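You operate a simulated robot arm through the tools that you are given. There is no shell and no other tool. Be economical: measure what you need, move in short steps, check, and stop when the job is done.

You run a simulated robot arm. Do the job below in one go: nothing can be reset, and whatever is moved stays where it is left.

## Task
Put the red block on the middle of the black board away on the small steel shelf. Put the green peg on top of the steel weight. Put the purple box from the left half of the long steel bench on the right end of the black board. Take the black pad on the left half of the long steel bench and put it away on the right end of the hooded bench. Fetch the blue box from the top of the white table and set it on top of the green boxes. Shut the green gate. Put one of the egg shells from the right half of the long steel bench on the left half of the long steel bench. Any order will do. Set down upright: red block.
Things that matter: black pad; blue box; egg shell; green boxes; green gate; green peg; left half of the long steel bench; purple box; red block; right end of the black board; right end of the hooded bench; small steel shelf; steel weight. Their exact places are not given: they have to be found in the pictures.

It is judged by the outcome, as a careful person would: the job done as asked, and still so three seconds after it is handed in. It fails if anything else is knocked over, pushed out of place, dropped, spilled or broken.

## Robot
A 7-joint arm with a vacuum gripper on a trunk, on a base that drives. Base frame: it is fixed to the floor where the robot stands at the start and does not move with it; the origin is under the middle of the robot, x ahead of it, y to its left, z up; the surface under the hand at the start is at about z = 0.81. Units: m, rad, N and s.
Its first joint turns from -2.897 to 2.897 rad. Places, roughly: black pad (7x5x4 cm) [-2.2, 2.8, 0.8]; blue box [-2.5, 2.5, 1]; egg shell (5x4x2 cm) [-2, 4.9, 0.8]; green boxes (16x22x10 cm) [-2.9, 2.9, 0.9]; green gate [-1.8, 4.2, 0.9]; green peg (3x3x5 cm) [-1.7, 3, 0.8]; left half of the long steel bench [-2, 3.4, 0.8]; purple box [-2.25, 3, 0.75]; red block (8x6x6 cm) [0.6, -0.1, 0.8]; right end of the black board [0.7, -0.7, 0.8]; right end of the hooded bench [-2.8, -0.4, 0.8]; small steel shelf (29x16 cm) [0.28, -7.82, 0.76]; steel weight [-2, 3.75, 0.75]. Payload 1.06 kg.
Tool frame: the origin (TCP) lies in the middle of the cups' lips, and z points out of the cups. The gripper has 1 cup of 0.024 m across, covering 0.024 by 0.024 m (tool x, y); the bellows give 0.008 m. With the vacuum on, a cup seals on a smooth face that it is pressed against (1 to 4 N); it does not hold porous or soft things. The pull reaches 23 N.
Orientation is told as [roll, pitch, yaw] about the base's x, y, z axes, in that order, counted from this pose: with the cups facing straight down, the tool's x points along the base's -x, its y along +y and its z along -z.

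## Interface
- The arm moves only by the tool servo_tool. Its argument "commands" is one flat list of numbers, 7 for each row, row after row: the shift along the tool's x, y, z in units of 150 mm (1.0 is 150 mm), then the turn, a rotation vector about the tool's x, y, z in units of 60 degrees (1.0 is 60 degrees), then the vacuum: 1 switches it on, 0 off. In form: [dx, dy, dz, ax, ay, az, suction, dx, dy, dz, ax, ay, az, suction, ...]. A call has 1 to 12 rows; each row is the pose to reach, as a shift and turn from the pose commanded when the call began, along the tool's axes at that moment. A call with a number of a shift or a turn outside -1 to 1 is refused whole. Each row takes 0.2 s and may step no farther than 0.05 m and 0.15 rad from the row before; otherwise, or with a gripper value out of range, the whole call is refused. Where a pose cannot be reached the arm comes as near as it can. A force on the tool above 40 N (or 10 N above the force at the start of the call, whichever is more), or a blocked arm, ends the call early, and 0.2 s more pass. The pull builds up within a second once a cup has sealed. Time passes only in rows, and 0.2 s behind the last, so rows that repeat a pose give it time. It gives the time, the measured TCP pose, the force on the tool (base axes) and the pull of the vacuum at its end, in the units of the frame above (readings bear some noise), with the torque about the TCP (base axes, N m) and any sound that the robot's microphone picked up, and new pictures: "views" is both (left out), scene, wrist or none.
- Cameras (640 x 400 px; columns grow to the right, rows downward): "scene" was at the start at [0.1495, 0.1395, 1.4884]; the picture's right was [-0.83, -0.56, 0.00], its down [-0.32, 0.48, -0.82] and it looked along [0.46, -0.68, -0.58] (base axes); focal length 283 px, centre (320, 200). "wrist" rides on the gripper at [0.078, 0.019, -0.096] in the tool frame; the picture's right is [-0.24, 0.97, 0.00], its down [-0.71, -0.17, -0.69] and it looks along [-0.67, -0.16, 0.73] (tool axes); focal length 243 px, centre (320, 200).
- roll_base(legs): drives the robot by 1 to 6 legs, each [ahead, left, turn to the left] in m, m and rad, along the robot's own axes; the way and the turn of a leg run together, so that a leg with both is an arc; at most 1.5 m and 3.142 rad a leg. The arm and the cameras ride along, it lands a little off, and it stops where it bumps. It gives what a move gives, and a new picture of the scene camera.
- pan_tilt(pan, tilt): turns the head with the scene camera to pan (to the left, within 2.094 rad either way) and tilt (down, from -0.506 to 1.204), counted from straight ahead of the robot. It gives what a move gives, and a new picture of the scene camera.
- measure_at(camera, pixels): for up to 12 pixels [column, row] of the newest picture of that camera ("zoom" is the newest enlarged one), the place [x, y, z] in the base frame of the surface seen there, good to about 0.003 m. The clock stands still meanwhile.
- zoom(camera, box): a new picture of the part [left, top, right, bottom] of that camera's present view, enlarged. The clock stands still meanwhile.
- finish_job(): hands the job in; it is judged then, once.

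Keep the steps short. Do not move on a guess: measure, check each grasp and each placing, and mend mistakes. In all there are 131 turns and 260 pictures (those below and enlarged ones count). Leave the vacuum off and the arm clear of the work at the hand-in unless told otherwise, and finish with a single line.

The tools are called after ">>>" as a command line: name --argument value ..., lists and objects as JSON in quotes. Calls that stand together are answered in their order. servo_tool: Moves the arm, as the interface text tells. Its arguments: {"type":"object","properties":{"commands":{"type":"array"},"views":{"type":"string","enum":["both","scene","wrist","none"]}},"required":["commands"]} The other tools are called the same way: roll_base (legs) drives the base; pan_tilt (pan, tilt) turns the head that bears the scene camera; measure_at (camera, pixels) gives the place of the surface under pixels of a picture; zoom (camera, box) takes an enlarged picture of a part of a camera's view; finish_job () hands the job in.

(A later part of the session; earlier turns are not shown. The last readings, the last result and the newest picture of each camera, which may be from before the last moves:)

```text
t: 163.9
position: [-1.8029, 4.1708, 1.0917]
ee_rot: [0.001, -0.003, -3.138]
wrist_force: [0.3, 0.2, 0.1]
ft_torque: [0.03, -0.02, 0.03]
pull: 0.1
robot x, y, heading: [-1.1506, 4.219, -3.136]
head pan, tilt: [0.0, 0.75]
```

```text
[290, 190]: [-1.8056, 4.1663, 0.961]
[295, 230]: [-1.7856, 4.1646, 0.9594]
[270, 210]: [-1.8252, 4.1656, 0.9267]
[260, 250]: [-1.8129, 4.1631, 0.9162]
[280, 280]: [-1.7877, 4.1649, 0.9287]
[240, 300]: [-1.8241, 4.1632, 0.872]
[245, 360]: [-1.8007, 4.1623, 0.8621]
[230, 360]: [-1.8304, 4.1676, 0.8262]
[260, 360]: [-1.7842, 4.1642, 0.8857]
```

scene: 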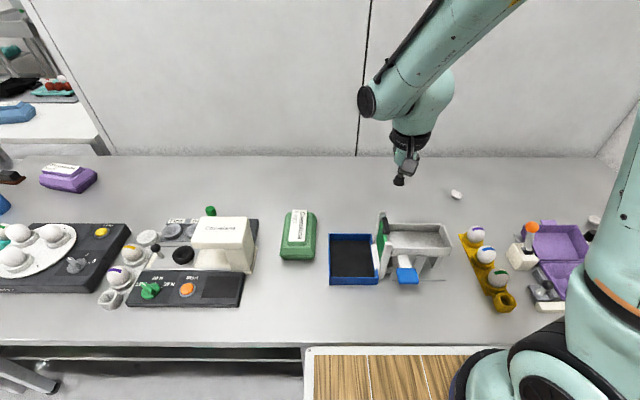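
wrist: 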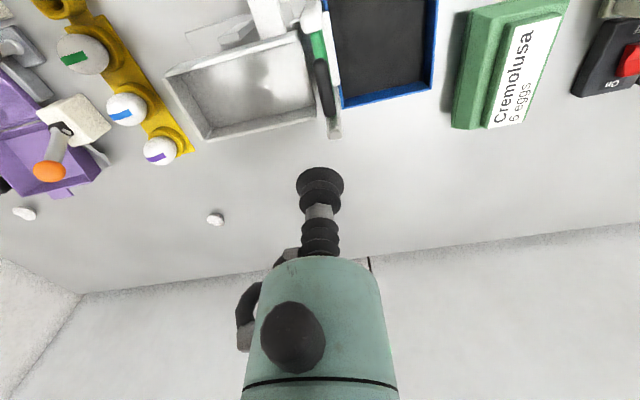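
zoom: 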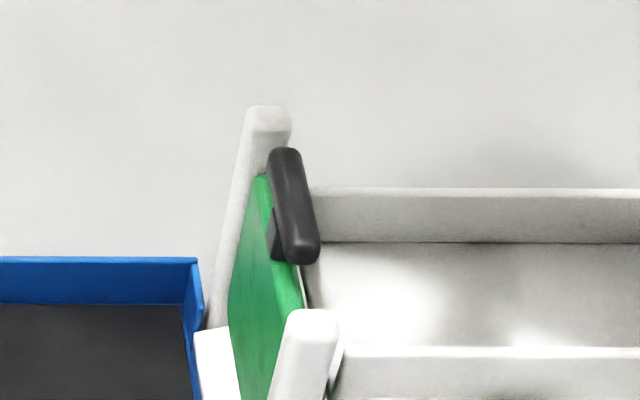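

Handle is at 0.960 now: it went down 32 mm, and about 20 mm remain. I push again, slower and better centred.

>>> servo_tool --commands '[0, 0.03, 0.3, 0, 0, 0, 0, 0, 0.03, 0.6, 0, 0, 0, 0, 0, 0.03, 0.83, 0, 0, 0, 0, 0, 0.03, 0.89, 0, 0, 0, 0, 0, 0.03, 0.92, 0, 0, 0, 0, 0, 0.03, 0.94, 0, 0, 0, 0, 0, 0.03, 0.96, 0, 0, 0, 0, 0, 0.03, 0.98, 0, 0, 0, 0, 0, 0.03, 1.0, 0, 0, 0, 0]' --views "none"

```text
t: 165.4
position: [-1.8045, 4.1647, 0.9493]
ee_rot: [0.003, -0.01, -3.139]
wrist_force: [9.0, -1.0, 31.3]
ft_torque: [0.01, 0.29, -0.05]
pull: 0.0
robot x, y, heading: [-1.154, 4.2158, -3.138]
head pan, tilt: [0.0, 0.75]
stopped in row 7: the force on the tool passed its limit at 45 N (the readings are from after the stop); the commanded pose is now the measured one
```

Stopped at the same height — maybe its end stop. I rise and view it from the wrist pose used before.

>>> servo_tool --commands '[0, 0, -0.1, 0, 0, 0, 0, 0, 0, -0.35, 0, 0, 0, 0, 0, 0, -0.65, 0, 0, 0, 0, 0.2, 0.2, -0.75, 0, 0, 0, 0, 0.4, 0.4, -0.75, 0, 0, 0, 0, 0.6, 0.6, -0.75, 0, 0, 0, 0, 0.8, 0.8, -0.75, 0, 0, 0, 0]' --views "both"

>>> zoom --camera "wrist" --box '[190, 90, 310, 250]'

>>> zoom --camera "scene" --box '[360, 205, 440, 285]'

```text
t: 167.1
position: [-1.6841, 4.0456, 1.0597]
ee_rot: [0.001, -0.007, -3.138]
wrist_force: [0.0, 0.2, 0.2]
ft_torque: [-0.01, -0.04, 0.0]
pull: 0.0
robot x, y, heading: [-1.1535, 4.2162, -3.139]
head pan, tilt: [0.0, 0.75]
```

scene: 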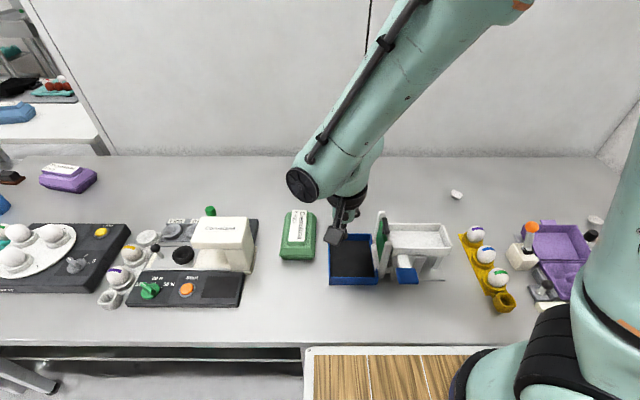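
wrist: 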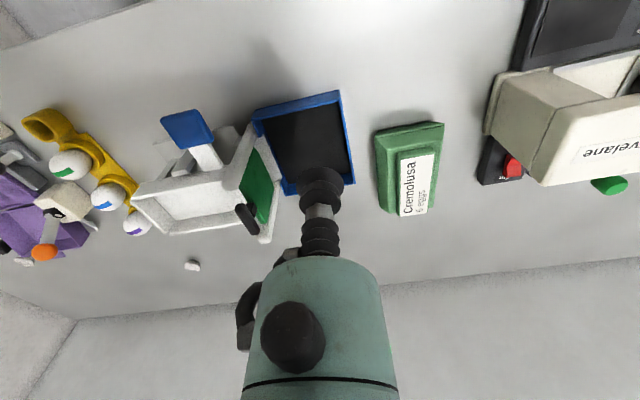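

```text
2.50 times, centred on (250, 170) of wrist
```

zoom: 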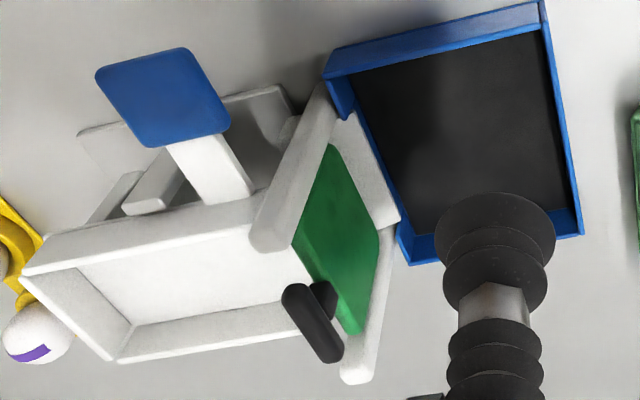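

```text
5.00 times, centred on (400, 245) of scene
```

zoom: 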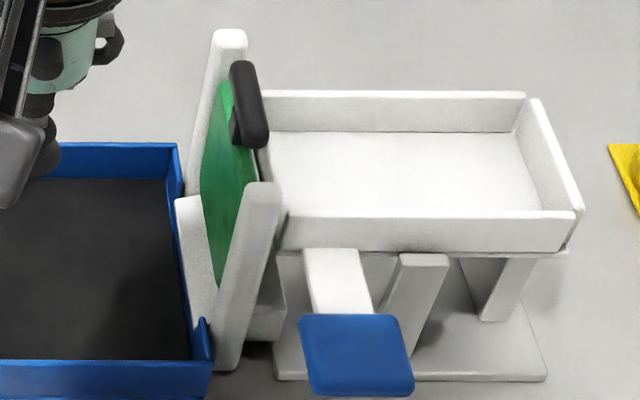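

>>> zoom --camera "wrist" --box '[225, 120, 285, 240]'

>>> measure_at --camera "scene" --pixels '[[410, 240], [425, 238], [440, 236], [405, 232]]'

>>> measure_at --camera "wrist" --pixels '[[258, 151], [268, 168], [274, 180], [262, 150], [270, 160], [275, 172], [266, 140], [244, 186], [245, 215], [262, 215]]'

```text
3.33 times, centred on (255, 180) of wrist
```

zoom: 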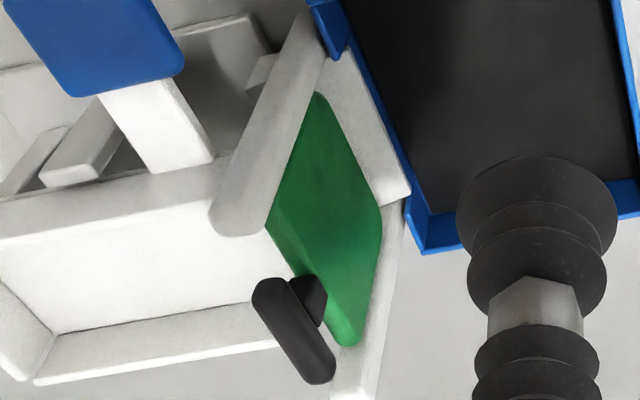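

```text
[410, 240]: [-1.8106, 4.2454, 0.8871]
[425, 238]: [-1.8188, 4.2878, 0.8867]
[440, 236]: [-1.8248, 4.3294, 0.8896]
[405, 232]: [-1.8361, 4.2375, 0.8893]
```

```text
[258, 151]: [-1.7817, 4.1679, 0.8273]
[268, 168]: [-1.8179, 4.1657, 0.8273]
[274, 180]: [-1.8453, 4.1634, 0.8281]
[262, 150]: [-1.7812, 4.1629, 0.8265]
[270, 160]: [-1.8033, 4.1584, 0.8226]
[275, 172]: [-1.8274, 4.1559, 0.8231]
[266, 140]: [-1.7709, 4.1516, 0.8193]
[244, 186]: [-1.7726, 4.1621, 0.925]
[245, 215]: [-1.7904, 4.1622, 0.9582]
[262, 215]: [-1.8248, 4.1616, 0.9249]
```

>>> measure_at --camera "zoom" --pixels '[[315, 100], [325, 125], [345, 150], [360, 180], [375, 205], [320, 180], [275, 215], [330, 300]]'

```text
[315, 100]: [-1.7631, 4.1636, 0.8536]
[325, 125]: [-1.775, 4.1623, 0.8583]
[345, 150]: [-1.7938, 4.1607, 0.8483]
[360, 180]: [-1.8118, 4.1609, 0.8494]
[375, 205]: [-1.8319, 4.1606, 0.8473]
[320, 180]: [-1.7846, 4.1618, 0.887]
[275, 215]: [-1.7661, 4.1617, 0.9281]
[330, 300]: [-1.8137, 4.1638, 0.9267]
```

Plate bottom is now z≈0.848, 20 mm above the sill, and a second push did not move it. To be sure whether that is the end stop, I press once more in finer steps and watch for creep.

>>> servo_tool --commands '[-0.22, -0.2, 0, 0, 0, 0, 0, -0.44, -0.4, 0, 0, 0, 0, 0, -0.66, -0.6, 0, 0, 0, 0, 0, -0.793, -0.797, 0, 0, 0, 0, 0, -0.793, -0.797, 0.3, 0, 0, 0, 0, -0.793, -0.797, 0.6, 0, 0, 0, 0, -0.793, -0.797, 0.68, 0, 0, 0, 0, -0.793, -0.797, 0.7, 0, 0, 0, 0, -0.793, -0.797, 0.71, 0, 0, 0, 0, -0.793, -0.797, 0.72, 0, 0, 0, 0]' --views "none"

>>> servo_tool --commands '[0, 0, 0.01, 0, 0, 0, 0, 0, 0, 0.015, 0, 0, 0, 0, 0, 0, 0.02, 0, 0, 0, 0, 0, 0, 0.025, 0, 0, 0, 0, 0, 0, 0.03, 0, 0, 0, 0, 0, 0, 0.035, 0, 0, 0, 0, 0, 0, 0.04, 0, 0, 0, 0]' --views "none"

```text
t: 169.2
position: [-1.8057, 4.165, 0.952]
ee_rot: [0.004, -0.009, -3.139]
wrist_force: [-1.4, -1.2, 5.8]
ft_torque: [0.06, -0.03, -0.02]
pull: 0.0
robot x, y, heading: [-1.1511, 4.2191, -3.133]
head pan, tilt: [0.0, 0.75]
```

```text
t: 170.6
position: [-1.8032, 4.1651, 0.9507]
ee_rot: [0.005, -0.011, -3.138]
wrist_force: [8.4, -3.3, 28.3]
ft_torque: [0.05, 0.23, 0.01]
pull: 0.1
robot x, y, heading: [-1.1544, 4.2158, -3.138]
head pan, tilt: [0.0, 0.75]
stopped in row 6: the force on the tool passed its limit at 42 N (the readings are from after the stop); the commanded pose is now the measured one
```

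Force rises with no motion: that is the end stop, the gate is shut. I rise and look at the egg shells on the right.

>>> servo_tool --commands '[0, 0, -0.1, 0, 0, 0, 0, 0, 0, -0.35, 0, 0, 0, 0, 0, 0, -0.65, 0, 0, 0, 0, -0.2, -0.2, -0.7, 0, 0, 0, 0, -0.4, -0.4, -0.7, 0, 0, 0, 0, -0.6, -0.6, -0.7, 0, 0, 0, 0, -0.8, -0.8, -0.7, 0, 0, 0, 0]' --views "wrist"

>>> pan_tilt --pan -0.5 --tilt 0.75

```text
t: 172.2
position: [-1.9246, 4.2826, 1.0551]
ee_rot: [0.002, -0.012, -3.136]
wrist_force: [0.2, 0.4, -0.3]
ft_torque: [0.01, -0.01, -0.01]
pull: 0.0
robot x, y, heading: [-1.1526, 4.2126, -3.138]
head pan, tilt: [0.0, 0.75]
```

wrist: 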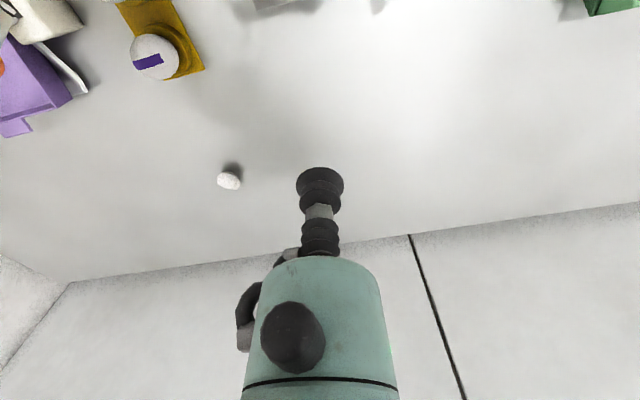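

```text
t: 173.1
position: [-1.925, 4.2806, 1.054]
ee_rot: [0.003, -0.011, -3.138]
wrist_force: [0.2, 0.9, -0.9]
ft_torque: [0.0, 0.02, 0.01]
pull: 0.1
robot x, y, heading: [-1.149, 4.2188, -3.142]
head pan, tilt: [-0.499, 0.75]
```

scene: 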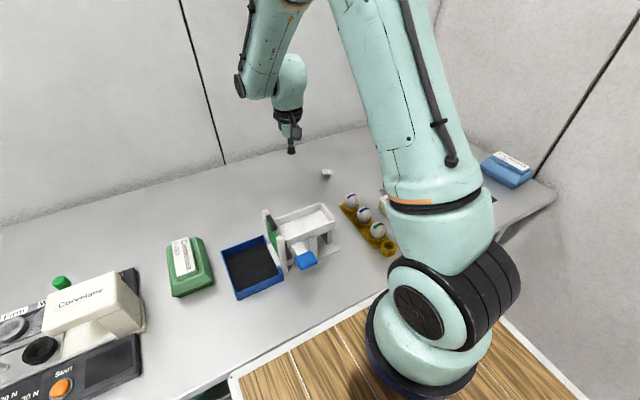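

I zoom on the white bit at wrist (229,181).

>>> zoom --camera "wrist" --box '[199, 155, 263, 205]'

>>> measure_at --camera "zoom" --pixels '[[300, 190], [240, 210], [370, 210], [300, 250], [300, 170], [230, 230], [380, 230], [200, 150]]'

>>> zoom --camera "wrist" --box '[0, 0, 240, 160]'

```text
8.00 times, centred on (231, 180) of wrist
```

zoom: 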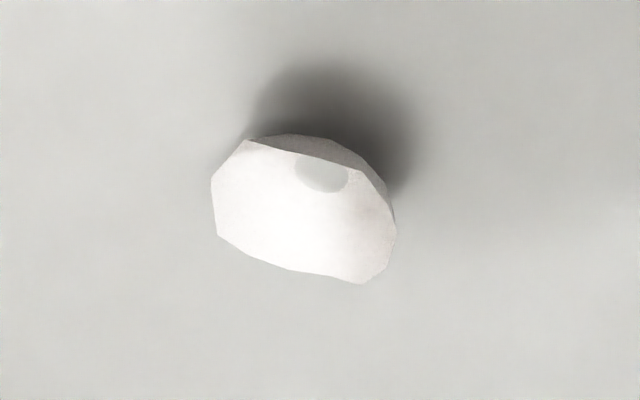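

```text
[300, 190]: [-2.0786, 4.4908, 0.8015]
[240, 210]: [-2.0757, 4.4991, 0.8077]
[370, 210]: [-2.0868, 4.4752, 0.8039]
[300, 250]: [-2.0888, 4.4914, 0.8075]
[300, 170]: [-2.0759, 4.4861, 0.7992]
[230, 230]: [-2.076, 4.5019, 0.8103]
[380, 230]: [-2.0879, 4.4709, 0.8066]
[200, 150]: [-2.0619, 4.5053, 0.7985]
```

```text
2.50 times, centred on (120, 80) of wrist
```

zoom: 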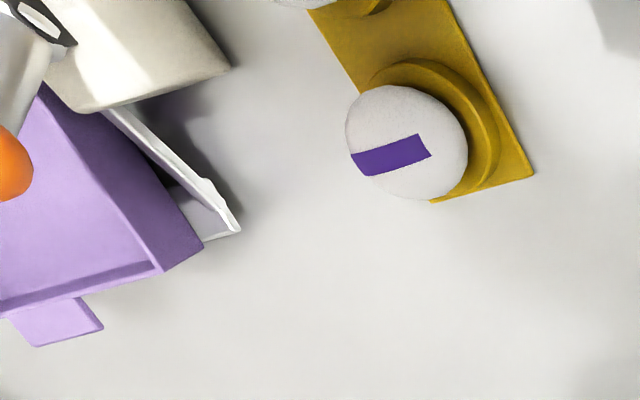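

That one lies open side up (a bowl). The listed shell is near (-2,4.9). I strafe right 0.3 m and look there.

>>> roll_base --legs '[[0, -0.3, 0]]'

>>> pan_tilt --pan 0.0 --tilt 0.7

>>> zoom --camera "scene" --box '[300, 160, 540, 320]'

>>> zoom --camera "wrist" --box '[0, 0, 400, 250]'

```text
t: 175.1
position: [-1.9279, 4.5743, 1.0533]
ee_rot: [0.003, -0.011, -3.131]
wrist_force: [0.5, 0.6, -0.3]
ft_torque: [0.0, 0.02, 0.01]
pull: 0.1
robot x, y, heading: [-1.1545, 4.5092, -3.13]
head pan, tilt: [-0.499, 0.75]
```

scene: 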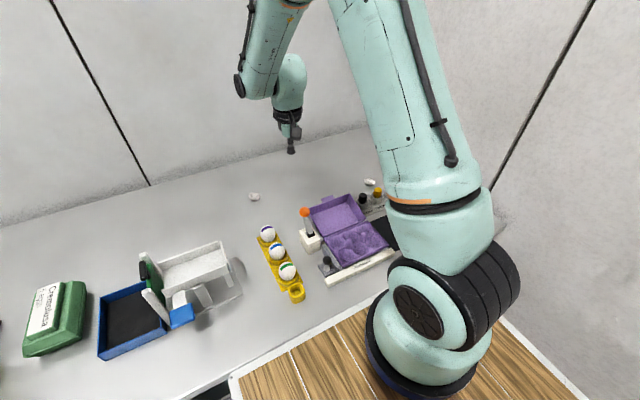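

```text
t: 176.0
position: [-1.9272, 4.573, 1.0542]
ee_rot: [0.003, -0.011, -3.132]
wrist_force: [0.4, -1.1, -0.8]
ft_torque: [0.02, 0.02, 0.0]
pull: 0.1
robot x, y, heading: [-1.1557, 4.5122, -3.131]
head pan, tilt: [0.0, 0.7]
```

scene: 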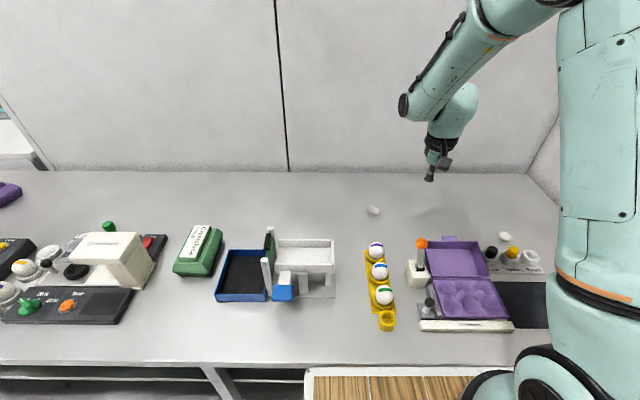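

```text
2.50 times, centred on (420, 240) of scene
```

zoom: 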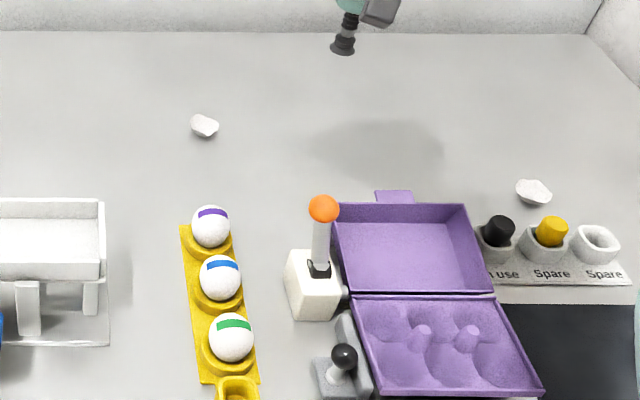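

```text
1.60 times, centred on (200, 125) of wrist
```

zoom: 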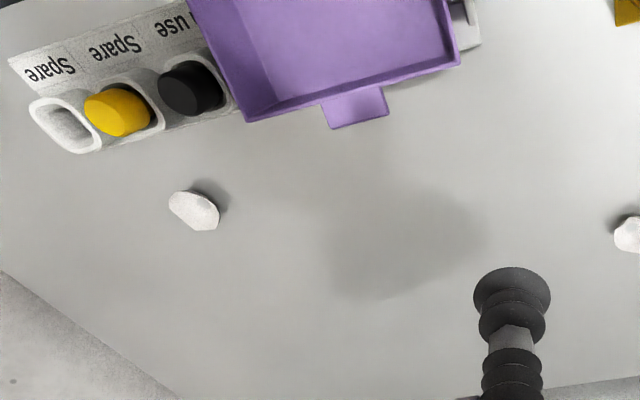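

Second shell at wrist (122,131). I zoom and measure it.

>>> zoom --camera "wrist" --box '[90, 106, 154, 156]'

>>> measure_at --camera "zoom" --pixels '[[320, 200], [260, 180], [380, 230], [320, 250], [300, 150], [230, 180], [400, 240], [340, 180]]'

>>> zoom --camera "scene" --box '[480, 220, 530, 255]'

>>> zoom --camera "scene" --box '[350, 195, 400, 230]'

```text
8.00 times, centred on (122, 131) of wrist
```

zoom: 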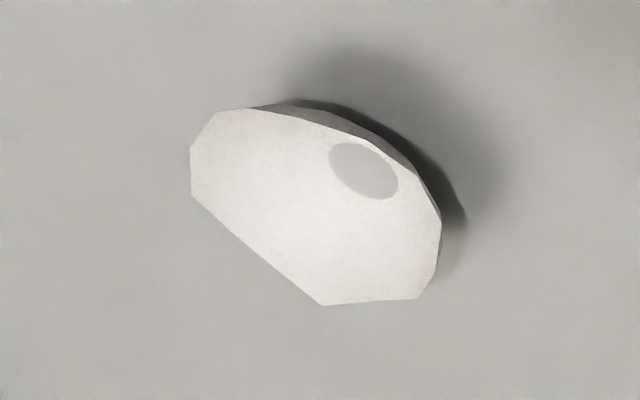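

```text
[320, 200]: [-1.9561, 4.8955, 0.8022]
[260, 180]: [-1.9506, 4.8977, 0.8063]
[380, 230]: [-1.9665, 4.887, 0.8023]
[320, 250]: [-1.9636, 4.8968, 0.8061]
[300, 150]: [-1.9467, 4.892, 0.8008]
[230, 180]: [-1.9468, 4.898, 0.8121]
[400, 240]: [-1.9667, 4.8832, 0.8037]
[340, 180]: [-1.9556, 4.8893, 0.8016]
```

```text
11.43 times, centred on (505, 238) of scene
```

zoom: 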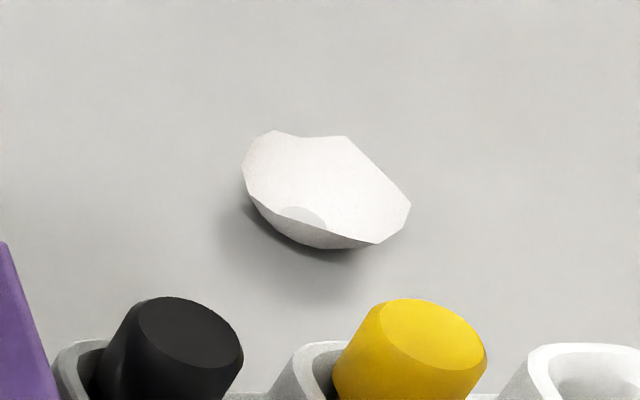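

```text
11.43 times, centred on (375, 212) of scene
```

zoom: 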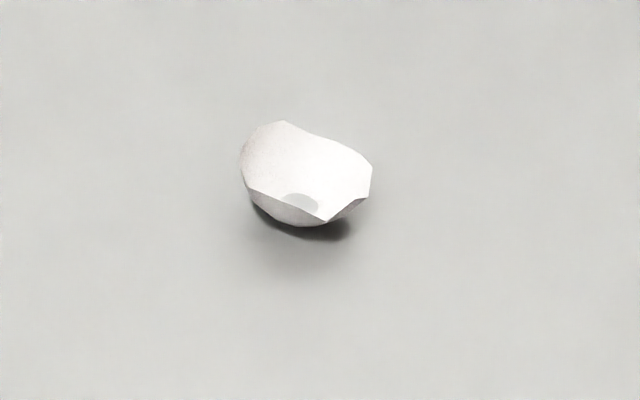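

Both shells lie open-side up with a small flat patch in the bottom. The second, larger one suits better: patch ≈(-1.957,4.886,0.801). I go above it and look closely.

>>> servo_tool --commands '[0, -0.25, 0, 0, -0.01, 0, 0, -0.02, -0.5, 0, 0, -0.01, 0, 0, -0.04, -0.75, 0, 0, -0.01, 0, 0, -0.08, -1, 0, 0, -0.01, 0, 0]' --views "none"

>>> servo_tool --commands '[-0.04, -0.25, 0.1, 0, 0, 0, 0, -0.08, -0.5, 0.2, 0, 0, 0, 0, -0.1, -0.75, 0.3, 0, 0, 0, 0, -0.1, -0.95, 0.4, 0, 0, 0, 0, -0.1, -1, 0.6, 0, 0, 0, 0, -0.1, -1, 0.8, 0, 0, 0, 0]' --views "both"

```text
t: 177.0
position: [-1.9421, 4.7249, 1.0547]
ee_rot: [0.005, -0.022, -3.131]
wrist_force: [-0.2, -0.2, -0.5]
ft_torque: [0.01, -0.02, 0.02]
pull: 0.0
robot x, y, heading: [-1.1541, 4.5128, -3.126]
head pan, tilt: [0.0, 0.7]
```

```text
t: 178.4
position: [-1.9606, 4.8713, 0.9356]
ee_rot: [0.004, -0.023, -3.131]
wrist_force: [-0.5, 0.0, -0.7]
ft_torque: [-0.02, -0.01, 0.02]
pull: 0.0
robot x, y, heading: [-1.1557, 4.5134, -3.137]
head pan, tilt: [0.0, 0.7]
```

scene: 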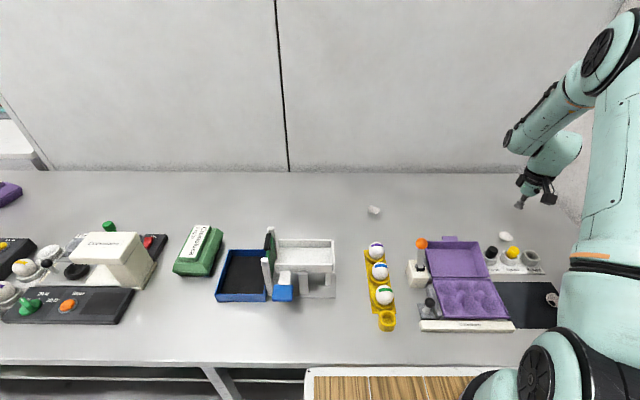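
wrist: 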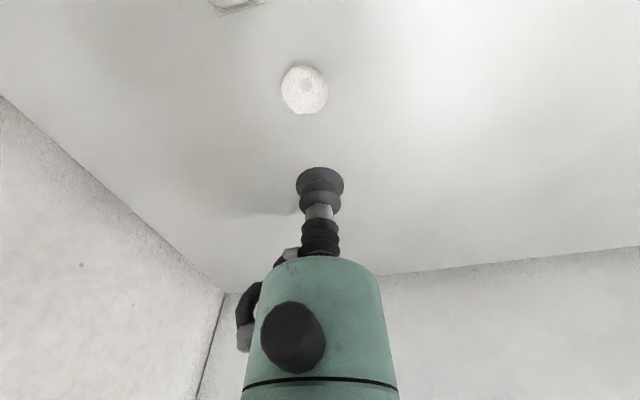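

Tilt worsened slightly; I'll undo it. I zoom on the shell and measure.

>>> servo_tool --commands '[0, 0, 0, 0, 0.022, 0, 0, 0, 0, 0, 0, 0.022, 0, 0]' --views "wrist"

>>> zoom --camera "wrist" --box '[272, 60, 336, 120]'

>>> measure_at --camera "wrist" --pixels '[[306, 84], [300, 84], [312, 84], [306, 78], [306, 92], [290, 88], [322, 88], [304, 70], [304, 108]]'

```text
t: 179.0
position: [-1.9605, 4.8713, 0.9338]
ee_rot: [0.002, 0.002, -3.131]
wrist_force: [0.4, 0.0, 0.1]
ft_torque: [0.0, -0.02, 0.03]
pull: 0.1
robot x, y, heading: [-1.1553, 4.5161, -3.132]
head pan, tilt: [0.0, 0.7]
```

wrist: 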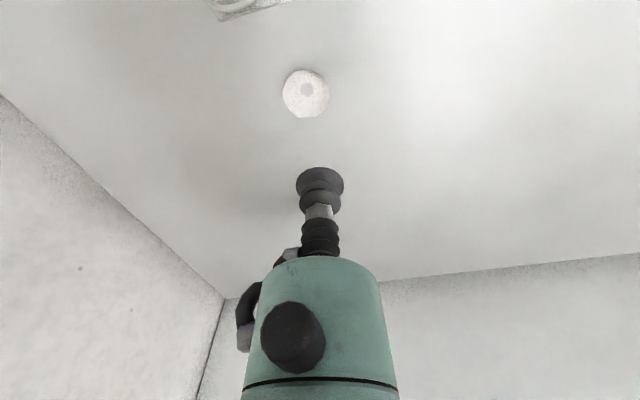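

```text
6.67 times, centred on (304, 90) of wrist
```

zoom: 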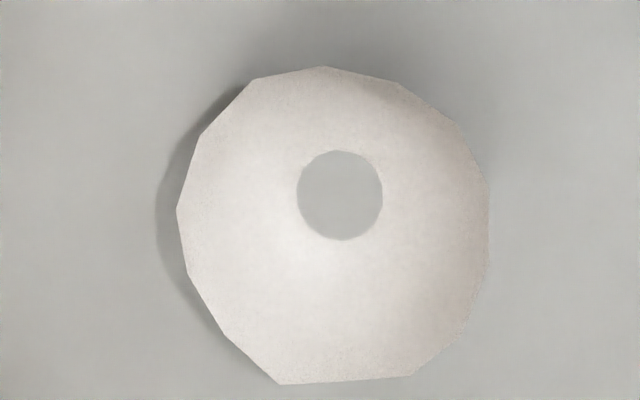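

```text
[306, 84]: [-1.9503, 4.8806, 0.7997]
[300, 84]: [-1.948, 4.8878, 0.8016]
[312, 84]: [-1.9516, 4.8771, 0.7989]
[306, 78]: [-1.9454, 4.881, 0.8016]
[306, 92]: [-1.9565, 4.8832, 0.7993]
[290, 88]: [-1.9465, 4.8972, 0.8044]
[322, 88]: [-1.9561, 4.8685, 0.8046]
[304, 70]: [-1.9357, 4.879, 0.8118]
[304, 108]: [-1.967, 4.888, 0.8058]
```

Bottom centre (-1.956,4.882,0.7995). I descend gently with vacuum on, checking the pull.

>>> servo_tool --commands '[0.029, -0.071, 0.25, 0, 0, 0, 1, 0.029, -0.071, 0.5, 0, 0, 0, 1, 0.029, -0.071, 0.7, 0, 0, 0, 1, 0.029, -0.071, 0.82, 0, 0, 0, 1, 0.029, -0.071, 0.86, 0, 0, 0, 1, 0.029, -0.071, 0.88, 0, 0, 0, 1, 0.029, -0.071, 0.89, 0, 0, 0, 1, 0.029, -0.071, 0.895, 0, 0, 0, 1, 0.029, -0.071, 0.895, 0, 0, 0, 1, 0.029, -0.071, 0.895, 0, 0, 0, 1]' --views "wrist"

```text
t: 180.4
position: [-1.9585, 4.8843, 0.8067]
ee_rot: [0.0, -0.004, -3.13]
wrist_force: [4.5, -4.1, 21.1]
ft_torque: [0.03, 0.0, 0.01]
pull: 23.5
robot x, y, heading: [-1.1489, 4.5154, -3.134]
head pan, tilt: [0.0, 0.7]
stopped in row 6: the force on the tool passed its limit at 44 N (the readings are from after the stop); the commanded pose is now the measured one
```

wrist: 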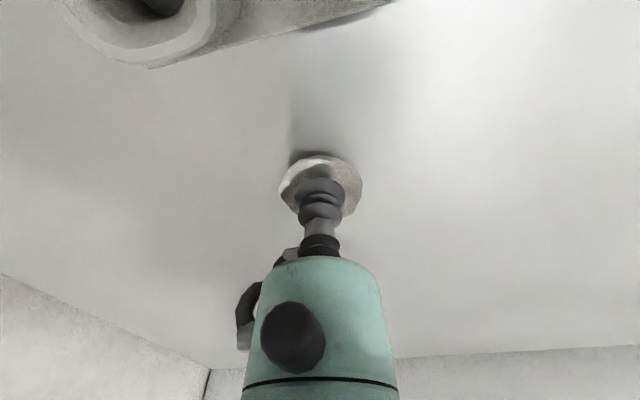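

It sealed earlier than expected (z 0.807, pull 23.5 N). I lift gently and check the shell is whole.

>>> servo_tool --commands '[0, 0, -0.05, 0, 0, 0, 1, 0, 0, -0.2, 0, 0, 0, 1, 0, 0, -0.4, 0, 0, 0, 1, 0, 0, -0.65, 0, 0, 0, 1, 0, 0, -0.9, 0, 0, 0, 1]' --views "both"

>>> zoom --camera "wrist" --box '[260, 130, 380, 220]'

```text
t: 181.6
position: [-1.9584, 4.8847, 0.939]
ee_rot: [0.002, -0.002, -3.131]
wrist_force: [-0.7, -0.9, -0.4]
ft_torque: [0.01, -0.02, -0.04]
pull: 22.9
robot x, y, heading: [-1.1547, 4.5118, -3.134]
head pan, tilt: [0.0, 0.7]
```

scene: 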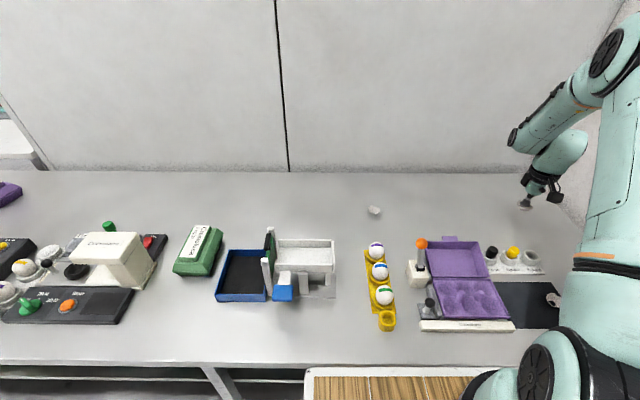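
wrist: 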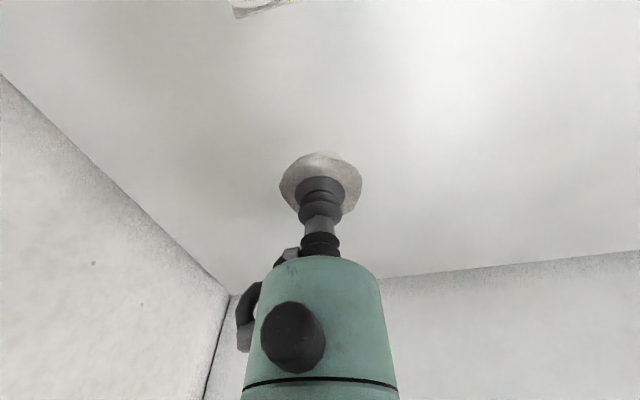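

```text
4.44 times, centred on (320, 175) of wrist
```

zoom: 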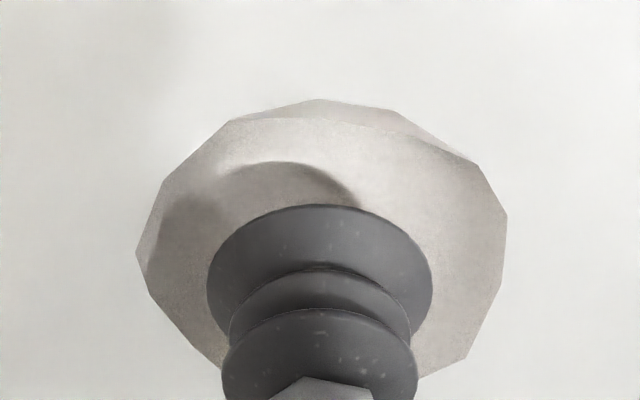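

Held and whole. I raise it, bring it in front of the robot, and drive left to the bench's left half.

>>> servo_tool --commands '[0, 0, -0.3, 0, 0, 0, 1, 0, 0, -0.6, 0, 0, 0, 1, 0, 0, -0.9, 0, 0, 0, 1, 0, 0.25, -0.95, 0, 0, 0, 1, 0, 0.5, -0.95, 0, 0, 0, 1, 0, 0.75, -0.95, 0, 0, 0, 1, 0, 1, -0.95, 0, 0, 0, 1]' --views "none"

>>> servo_tool --commands '[0, 0.25, 0, 0, 0, 0, 1, 0, 0.5, 0, 0, 0, 0, 1, 0, 0.75, 0, 0, 0, 0, 1, 0, 1, 0, 0, 0, 0, 1]' --views "none"

>>> roll_base --legs '[[0, 1.15, 0]]'

>>> pan_tilt --pan 0.1 --tilt 0.7

```text
t: 183.2
position: [-1.9553, 4.7351, 1.0796]
ee_rot: [0.001, -0.002, -3.133]
wrist_force: [-0.2, -0.5, 0.4]
ft_torque: [-0.01, -0.02, -0.01]
pull: 23.1
robot x, y, heading: [-1.1544, 4.5125, -3.131]
head pan, tilt: [0.0, 0.7]
```

```text
t: 184.2
position: [-1.9568, 4.5835, 1.0856]
ee_rot: [0.0, -0.004, -3.134]
wrist_force: [-0.2, 0.4, -1.0]
ft_torque: [-0.03, -0.01, -0.03]
pull: 22.8
robot x, y, heading: [-1.1544, 4.5166, -3.136]
head pan, tilt: [0.0, 0.7]
```

```text
t: 190.1
position: [-1.9431, 3.4283, 1.0856]
ee_rot: [-0.001, -0.001, -3.125]
wrist_force: [0.0, 0.7, -0.2]
ft_torque: [-0.03, -0.02, -0.01]
pull: 22.9
robot x, y, heading: [-1.1385, 3.3634, -3.128]
head pan, tilt: [0.0, 0.7]
```

scene: 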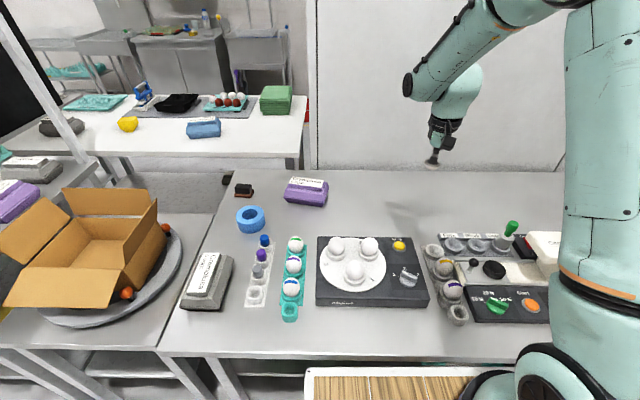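

```text
t: 190.7
position: [-1.9429, 3.4282, 1.0848]
ee_rot: [0.0, -0.002, -3.125]
wrist_force: [-0.1, -1.0, 0.7]
ft_torque: [-0.02, -0.02, 0.0]
pull: 22.8
robot x, y, heading: [-1.1441, 3.3618, -3.125]
head pan, tilt: [0.099, 0.7]
```

scene: 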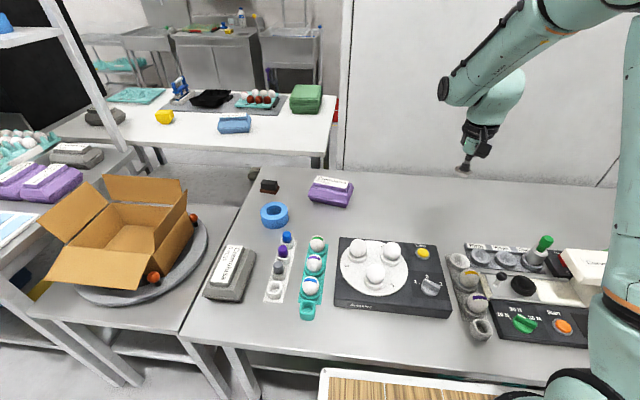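

Clear space behind the scale around (-2.06,3.40). I measure the bench there and move over it, starting down.

>>> measure_at --camera "scene" --pixels '[[420, 200], [400, 195], [440, 205], [420, 215]]'

>>> servo_tool --commands '[-0.25, 0.05, 0, 0, 0, 0, 1, -0.5, 0.12, 0, 0, 0, 0, 1, -0.78, 0.19, 0, 0, 0, 0, 1, -0.78, 0.19, 0.3, 0, 0, 0, 1, -0.78, 0.19, 0.6, 0, 0, 0, 1, -0.78, 0.19, 0.9, 0, 0, 0, 1]' --views "both"

```text
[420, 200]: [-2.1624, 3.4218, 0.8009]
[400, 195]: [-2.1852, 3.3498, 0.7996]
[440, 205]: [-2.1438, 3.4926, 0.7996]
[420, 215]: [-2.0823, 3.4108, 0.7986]
```

```text
t: 192.1
position: [-2.0582, 3.3968, 0.9519]
ee_rot: [0.001, -0.006, -3.124]
wrist_force: [-0.5, 0.4, 0.5]
ft_torque: [-0.06, 0.02, 0.02]
pull: 22.8
robot x, y, heading: [-1.1365, 3.3653, -3.127]
head pan, tilt: [0.099, 0.7]
```

scene: 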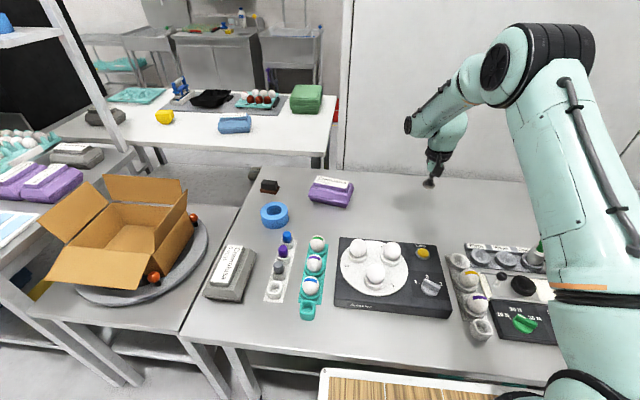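
wrist: 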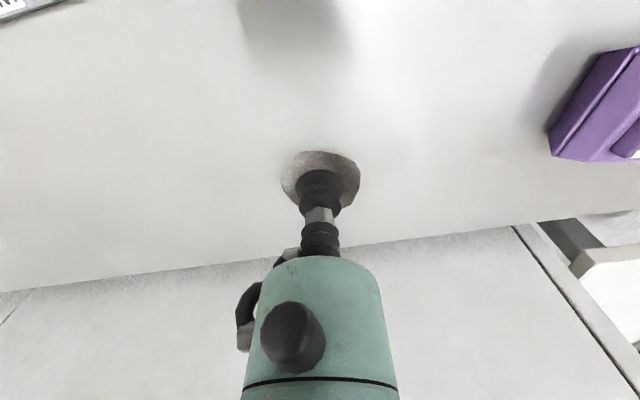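

I lower to z≈0.815, then in small steps to contact.

>>> servo_tool --commands '[0, 0, 0.3, 0, 0, 0, 1, 0, 0, 0.6, 0, 0, 0, 1, 0, 0, 0.85, 0, 0, 0, 1, 0, 0, 0.92, 0, 0, 0, 1, 0, 0, 0.94, 0, 0, 0, 1]' --views "none"

>>> servo_tool --commands '[0, 0, 0.01, 0, 0, 0, 1, 0, 0, 0.02, 0, 0, 0, 1]' --views "none"

```text
t: 193.3
position: [-2.06, 3.3983, 0.8125]
ee_rot: [-0.001, -0.008, -3.125]
wrist_force: [-1.8, 2.4, 15.5]
ft_torque: [0.01, -0.02, 0.0]
pull: 23.2
robot x, y, heading: [-1.1375, 3.3643, -3.127]
head pan, tilt: [0.099, 0.7]
```

```text
t: 193.9
position: [-2.0601, 3.3982, 0.8086]
ee_rot: [0.0, -0.004, -3.123]
wrist_force: [-2.6, 4.6, 19.6]
ft_torque: [-0.04, 0.0, 0.0]
pull: 22.9
robot x, y, heading: [-1.1419, 3.3646, -3.124]
head pan, tilt: [0.099, 0.7]
```

On the bench. I ease up, release, wait and rise.

>>> servo_tool --commands '[0, 0, -0.02, 0, 0, 0, 1, 0, 0, -0.02, 0, 0, 0, 0, 0, 0, -0.02, 0, 0, 0, 0, 0, 0, -0.02, 0, 0, 0, 0, 0, 0, -0.02, 0, 0, 0, 0, 0, 0, -0.1, 0, 0, 0, 0, 0, 0, -0.3, 0, 0, 0, 0, 0, 0, -0.6, 0, 0, 0, 0, 0, 0, -0.9, 0, 0, 0, 0]' --views "both"

>>> zoom --camera "scene" --box '[400, 170, 460, 220]'

```text
t: 195.9
position: [-2.0616, 3.398, 0.9426]
ee_rot: [0.0, -0.002, -3.123]
wrist_force: [0.5, -0.3, -0.1]
ft_torque: [-0.03, -0.03, -0.01]
pull: 0.1
robot x, y, heading: [-1.138, 3.3648, -3.127]
head pan, tilt: [0.099, 0.7]
```

scene: 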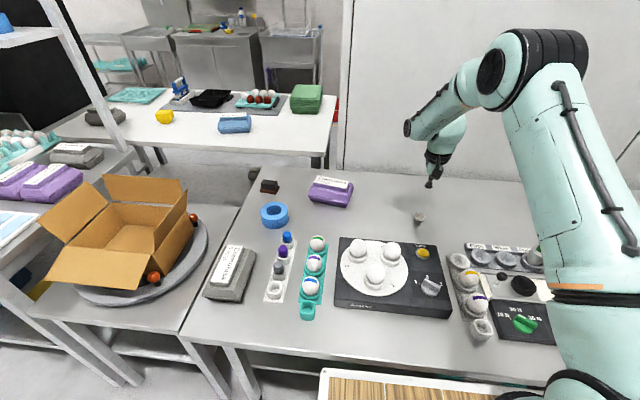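
wrist: 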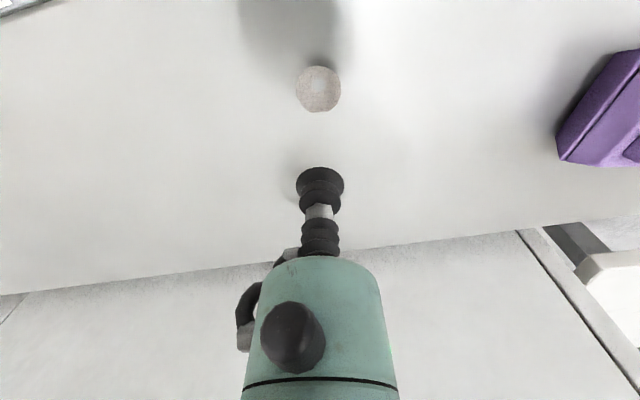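

```text
8.00 times, centred on (430, 195) of scene
```

zoom: 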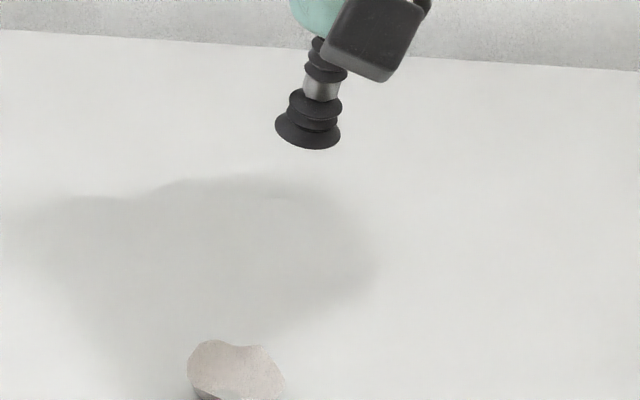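

Shell rests on the left half. Next, the purple box. I measure it and my platform's front edge, to see how close I may drive.

>>> measure_at --camera "scene" --pixels '[[400, 374], [340, 370], [340, 182], [322, 178], [345, 186], [330, 195], [315, 190], [350, 200], [268, 183], [270, 189], [300, 345]]'

>>> zoom --camera "scene" --box '[240, 160, 370, 230]'

```text
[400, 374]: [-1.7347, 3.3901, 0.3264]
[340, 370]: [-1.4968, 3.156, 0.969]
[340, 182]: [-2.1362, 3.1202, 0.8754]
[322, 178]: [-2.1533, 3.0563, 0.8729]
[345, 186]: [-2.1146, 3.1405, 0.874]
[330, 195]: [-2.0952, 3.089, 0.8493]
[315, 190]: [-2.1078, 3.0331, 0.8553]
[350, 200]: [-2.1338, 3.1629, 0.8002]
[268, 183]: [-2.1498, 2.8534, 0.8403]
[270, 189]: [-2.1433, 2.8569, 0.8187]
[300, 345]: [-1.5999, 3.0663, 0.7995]
```

```text
4.92 times, centred on (305, 195) of scene
```

zoom: 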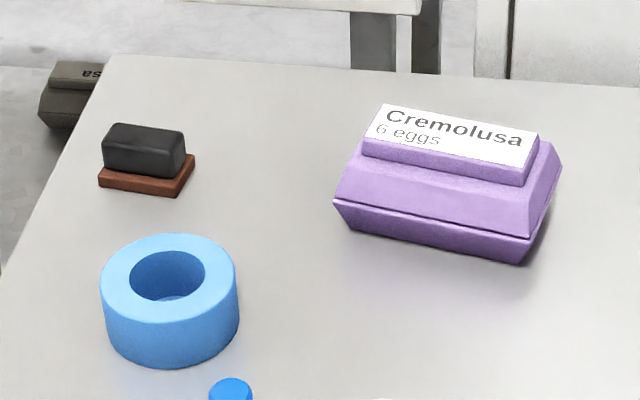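

Platform front is 0.36 m ahead of the axis, bench edge at -1.60, so I can advance only ~5 cm. Label centre ≈(-2.135,3.098,0.874). I raise the arm and shift left 0.27, ahead 0.05.

>>> servo_tool --commands '[0, 0, -0.3, 0, 0, 0, 0, 0, 0, -0.5, 0, 0, 0, 0]' --views "none"

>>> roll_base --legs '[[0.05, 0.27, -0.01]]'

>>> servo_tool --commands '[0, 0, 0.1, 0, 0, 0, 0]' --views "wrist"

```text
t: 196.5
position: [-2.0604, 3.3957, 1.0189]
ee_rot: [0.001, -0.002, -3.123]
wrist_force: [-0.8, 0.5, -0.5]
ft_torque: [0.02, 0.0, 0.0]
pull: 0.1
robot x, y, heading: [-1.1404, 3.363, -3.126]
head pan, tilt: [0.099, 0.7]
```

```text
t: 198.5
position: [-2.1071, 3.1265, 1.0195]
ee_rot: [0.0, -0.003, -3.129]
wrist_force: [-0.3, 0.1, -0.2]
ft_torque: [-0.04, -0.01, -0.02]
pull: 0.0
robot x, y, heading: [-1.1821, 3.0874, -3.128]
head pan, tilt: [0.099, 0.7]
```

scene: 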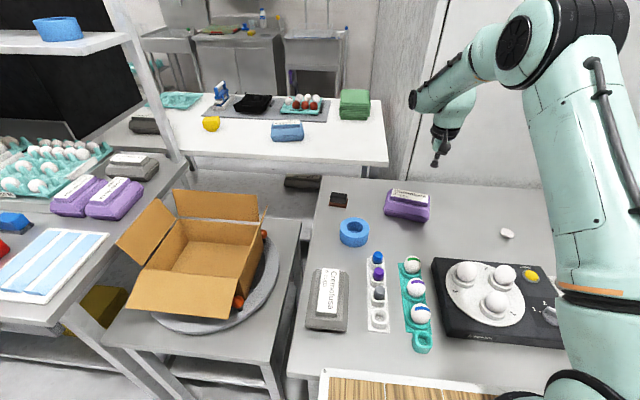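

```text
t: 198.9
position: [-2.108, 3.1243, 1.0039]
ee_rot: [-0.001, -0.003, -3.13]
wrist_force: [0.6, 1.1, 0.1]
ft_torque: [-0.02, 0.0, 0.0]
pull: 0.1
robot x, y, heading: [-1.1852, 3.0915, -3.132]
head pan, tilt: [0.099, 0.7]
```

wrist: 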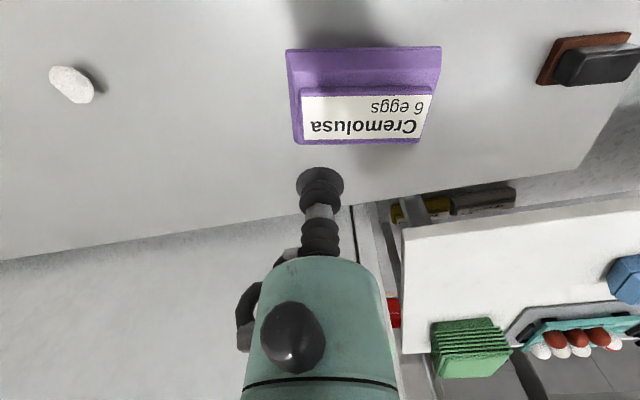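

>>> measure_at --camera "wrist" --pixels '[[303, 98], [430, 97], [418, 134], [305, 137], [365, 116], [345, 115]]'

```text
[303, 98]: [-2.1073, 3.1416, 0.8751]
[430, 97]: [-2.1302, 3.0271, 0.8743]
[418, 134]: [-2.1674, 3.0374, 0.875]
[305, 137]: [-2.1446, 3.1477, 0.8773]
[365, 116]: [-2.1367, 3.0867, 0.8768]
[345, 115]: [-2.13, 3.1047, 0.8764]
```

Label centre (-2.137,3.088,0.875). I descend onto it with vacuum.

>>> servo_tool --commands '[-0.1, 0.12, 0.15, 0, 0, 0, 1, -0.196, 0.24, 0.35, 0, 0, 0, 1, -0.196, 0.24, 0.6, 0, 0, 0, 1, -0.196, 0.24, 0.78, 0, 0, 0, 1, -0.196, 0.24, 0.84, 0, 0, 0, 1, -0.196, 0.24, 0.86, 0, 0, 0, 1, -0.196, 0.24, 0.875, 0, 0, 0, 1, -0.196, 0.24, 0.875, 0, 0, 0, 1, -0.196, 0.24, 0.875, 0, 0, 0, 1]' --views "none"

```text
t: 200.9
position: [-2.1357, 3.0881, 0.8758]
ee_rot: [0.001, -0.003, -3.13]
wrist_force: [3.3, -1.8, 12.4]
ft_torque: [0.06, 0.02, 0.03]
pull: 23.3
robot x, y, heading: [-1.1814, 3.0887, -3.131]
head pan, tilt: [0.099, 0.7]
```

Sealed. I lift it clear.

>>> servo_tool --commands '[0, 0, -0.05, 0, 0, 0, 1, 0, 0, -0.2, 0, 0, 0, 1, 0, 0, -0.45, 0, 0, 0, 1, 0, 0, -0.7, 0, 0, 0, 1, 0, 0, -0.95, 0, 0, 0, 1]' --views "both"

```text
t: 202.1
position: [-2.1312, 3.0905, 1.014]
ee_rot: [0.003, -0.002, -3.131]
wrist_force: [-0.2, 0.2, -4.4]
ft_torque: [0.05, -0.01, -0.01]
pull: 23.0
robot x, y, heading: [-1.1854, 3.0888, -3.133]
head pan, tilt: [0.099, 0.7]
```

scene: 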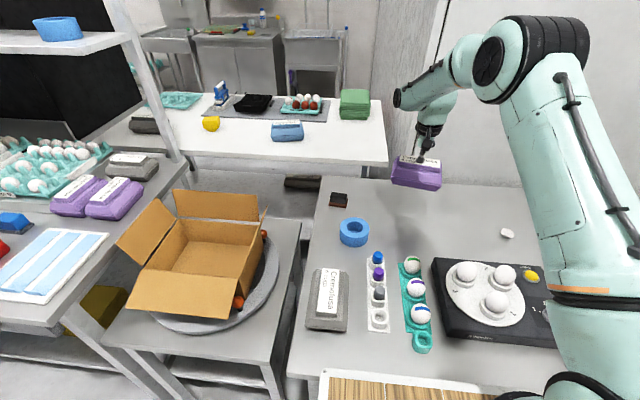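
wrist: 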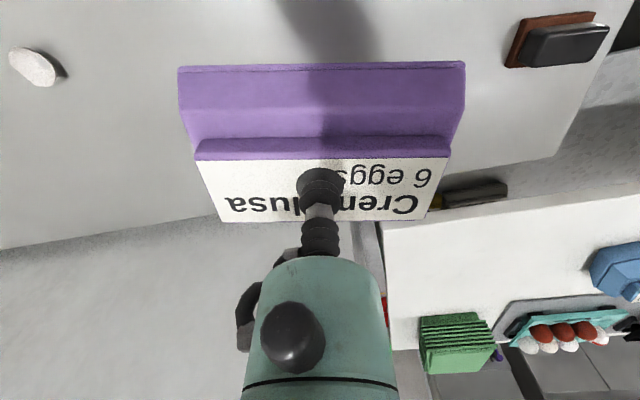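

Box held. I draw it in close and raise it, then back away from the bench and travel to the black board's right end.

>>> servo_tool --commands '[0.25, 0, -0.1, 0, 0, 0, 1, 0.5, 0, -0.2, 0, 0, 0, 1, 0.75, 0, -0.3, 0, 0, 0, 1, 1, 0, -0.4, 0, 0, 0, 1]' --views "none"

>>> servo_tool --commands '[0.25, 0, 0, 0, 0, 0, 1, 0.5, 0, 0, 0, 0, 0, 1, 0.75, 0, -0.05, 0, 0, 0, 1, 1, 0, -0.1, 0, 0, 0, 1]' --views "none"

>>> roll_base --legs '[[-0.45, 0, 0], [0, 1.4, 0], [0, 1.4, 0], [0, 0.7, 0], [0, 0, 3.13]]'

>>> pan_tilt --pan -0.3 --tilt 0.7

```text
t: 203.1
position: [-1.9858, 3.09, 1.0732]
ee_rot: [0.001, -0.002, -3.13]
wrist_force: [-0.9, 0.2, -5.2]
ft_torque: [0.0, -0.03, -0.02]
pull: 22.6
robot x, y, heading: [-1.1855, 3.0905, -3.132]
head pan, tilt: [0.099, 0.7]
```

```text
t: 204.1
position: [-1.8347, 3.0955, 1.0908]
ee_rot: [-0.002, -0.002, -3.129]
wrist_force: [0.3, 0.2, -4.3]
ft_torque: [0.02, -0.03, 0.02]
pull: 23.3
robot x, y, heading: [-1.1841, 3.0862, -3.13]
head pan, tilt: [0.099, 0.7]
```

```text
t: 230.8
position: [-0.0381, -0.3535, 1.0918]
ee_rot: [-0.001, -0.003, 0.073]
wrist_force: [0.2, -0.1, -4.2]
ft_torque: [-0.01, -0.01, 0.0]
pull: 22.7
robot x, y, heading: [-0.6899, -0.3843, 0.069]
head pan, tilt: [0.099, 0.7]
```

scene: 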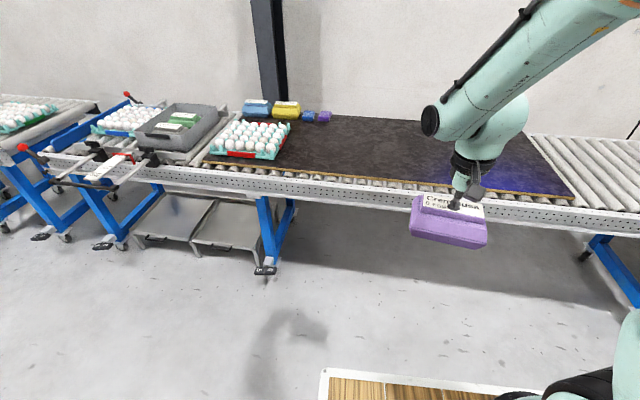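

```text
t: 231.7
position: [-0.0383, -0.353, 1.091]
ee_rot: [-0.001, -0.003, 0.072]
wrist_force: [0.0, 0.4, -3.6]
ft_torque: [-0.01, 0.01, -0.01]
pull: 23.9
robot x, y, heading: [-0.6857, -0.3884, 0.07]
head pan, tilt: [-0.3, 0.7]
```

scene: 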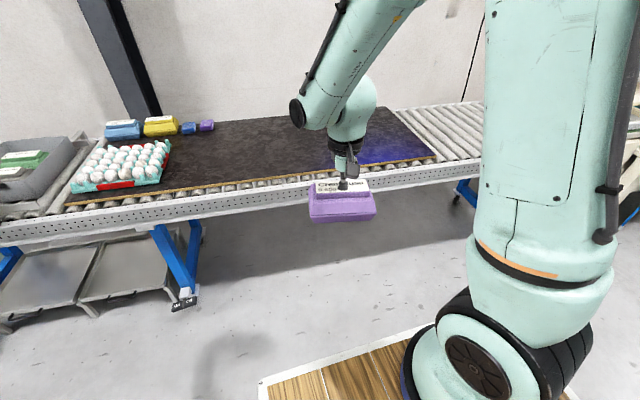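

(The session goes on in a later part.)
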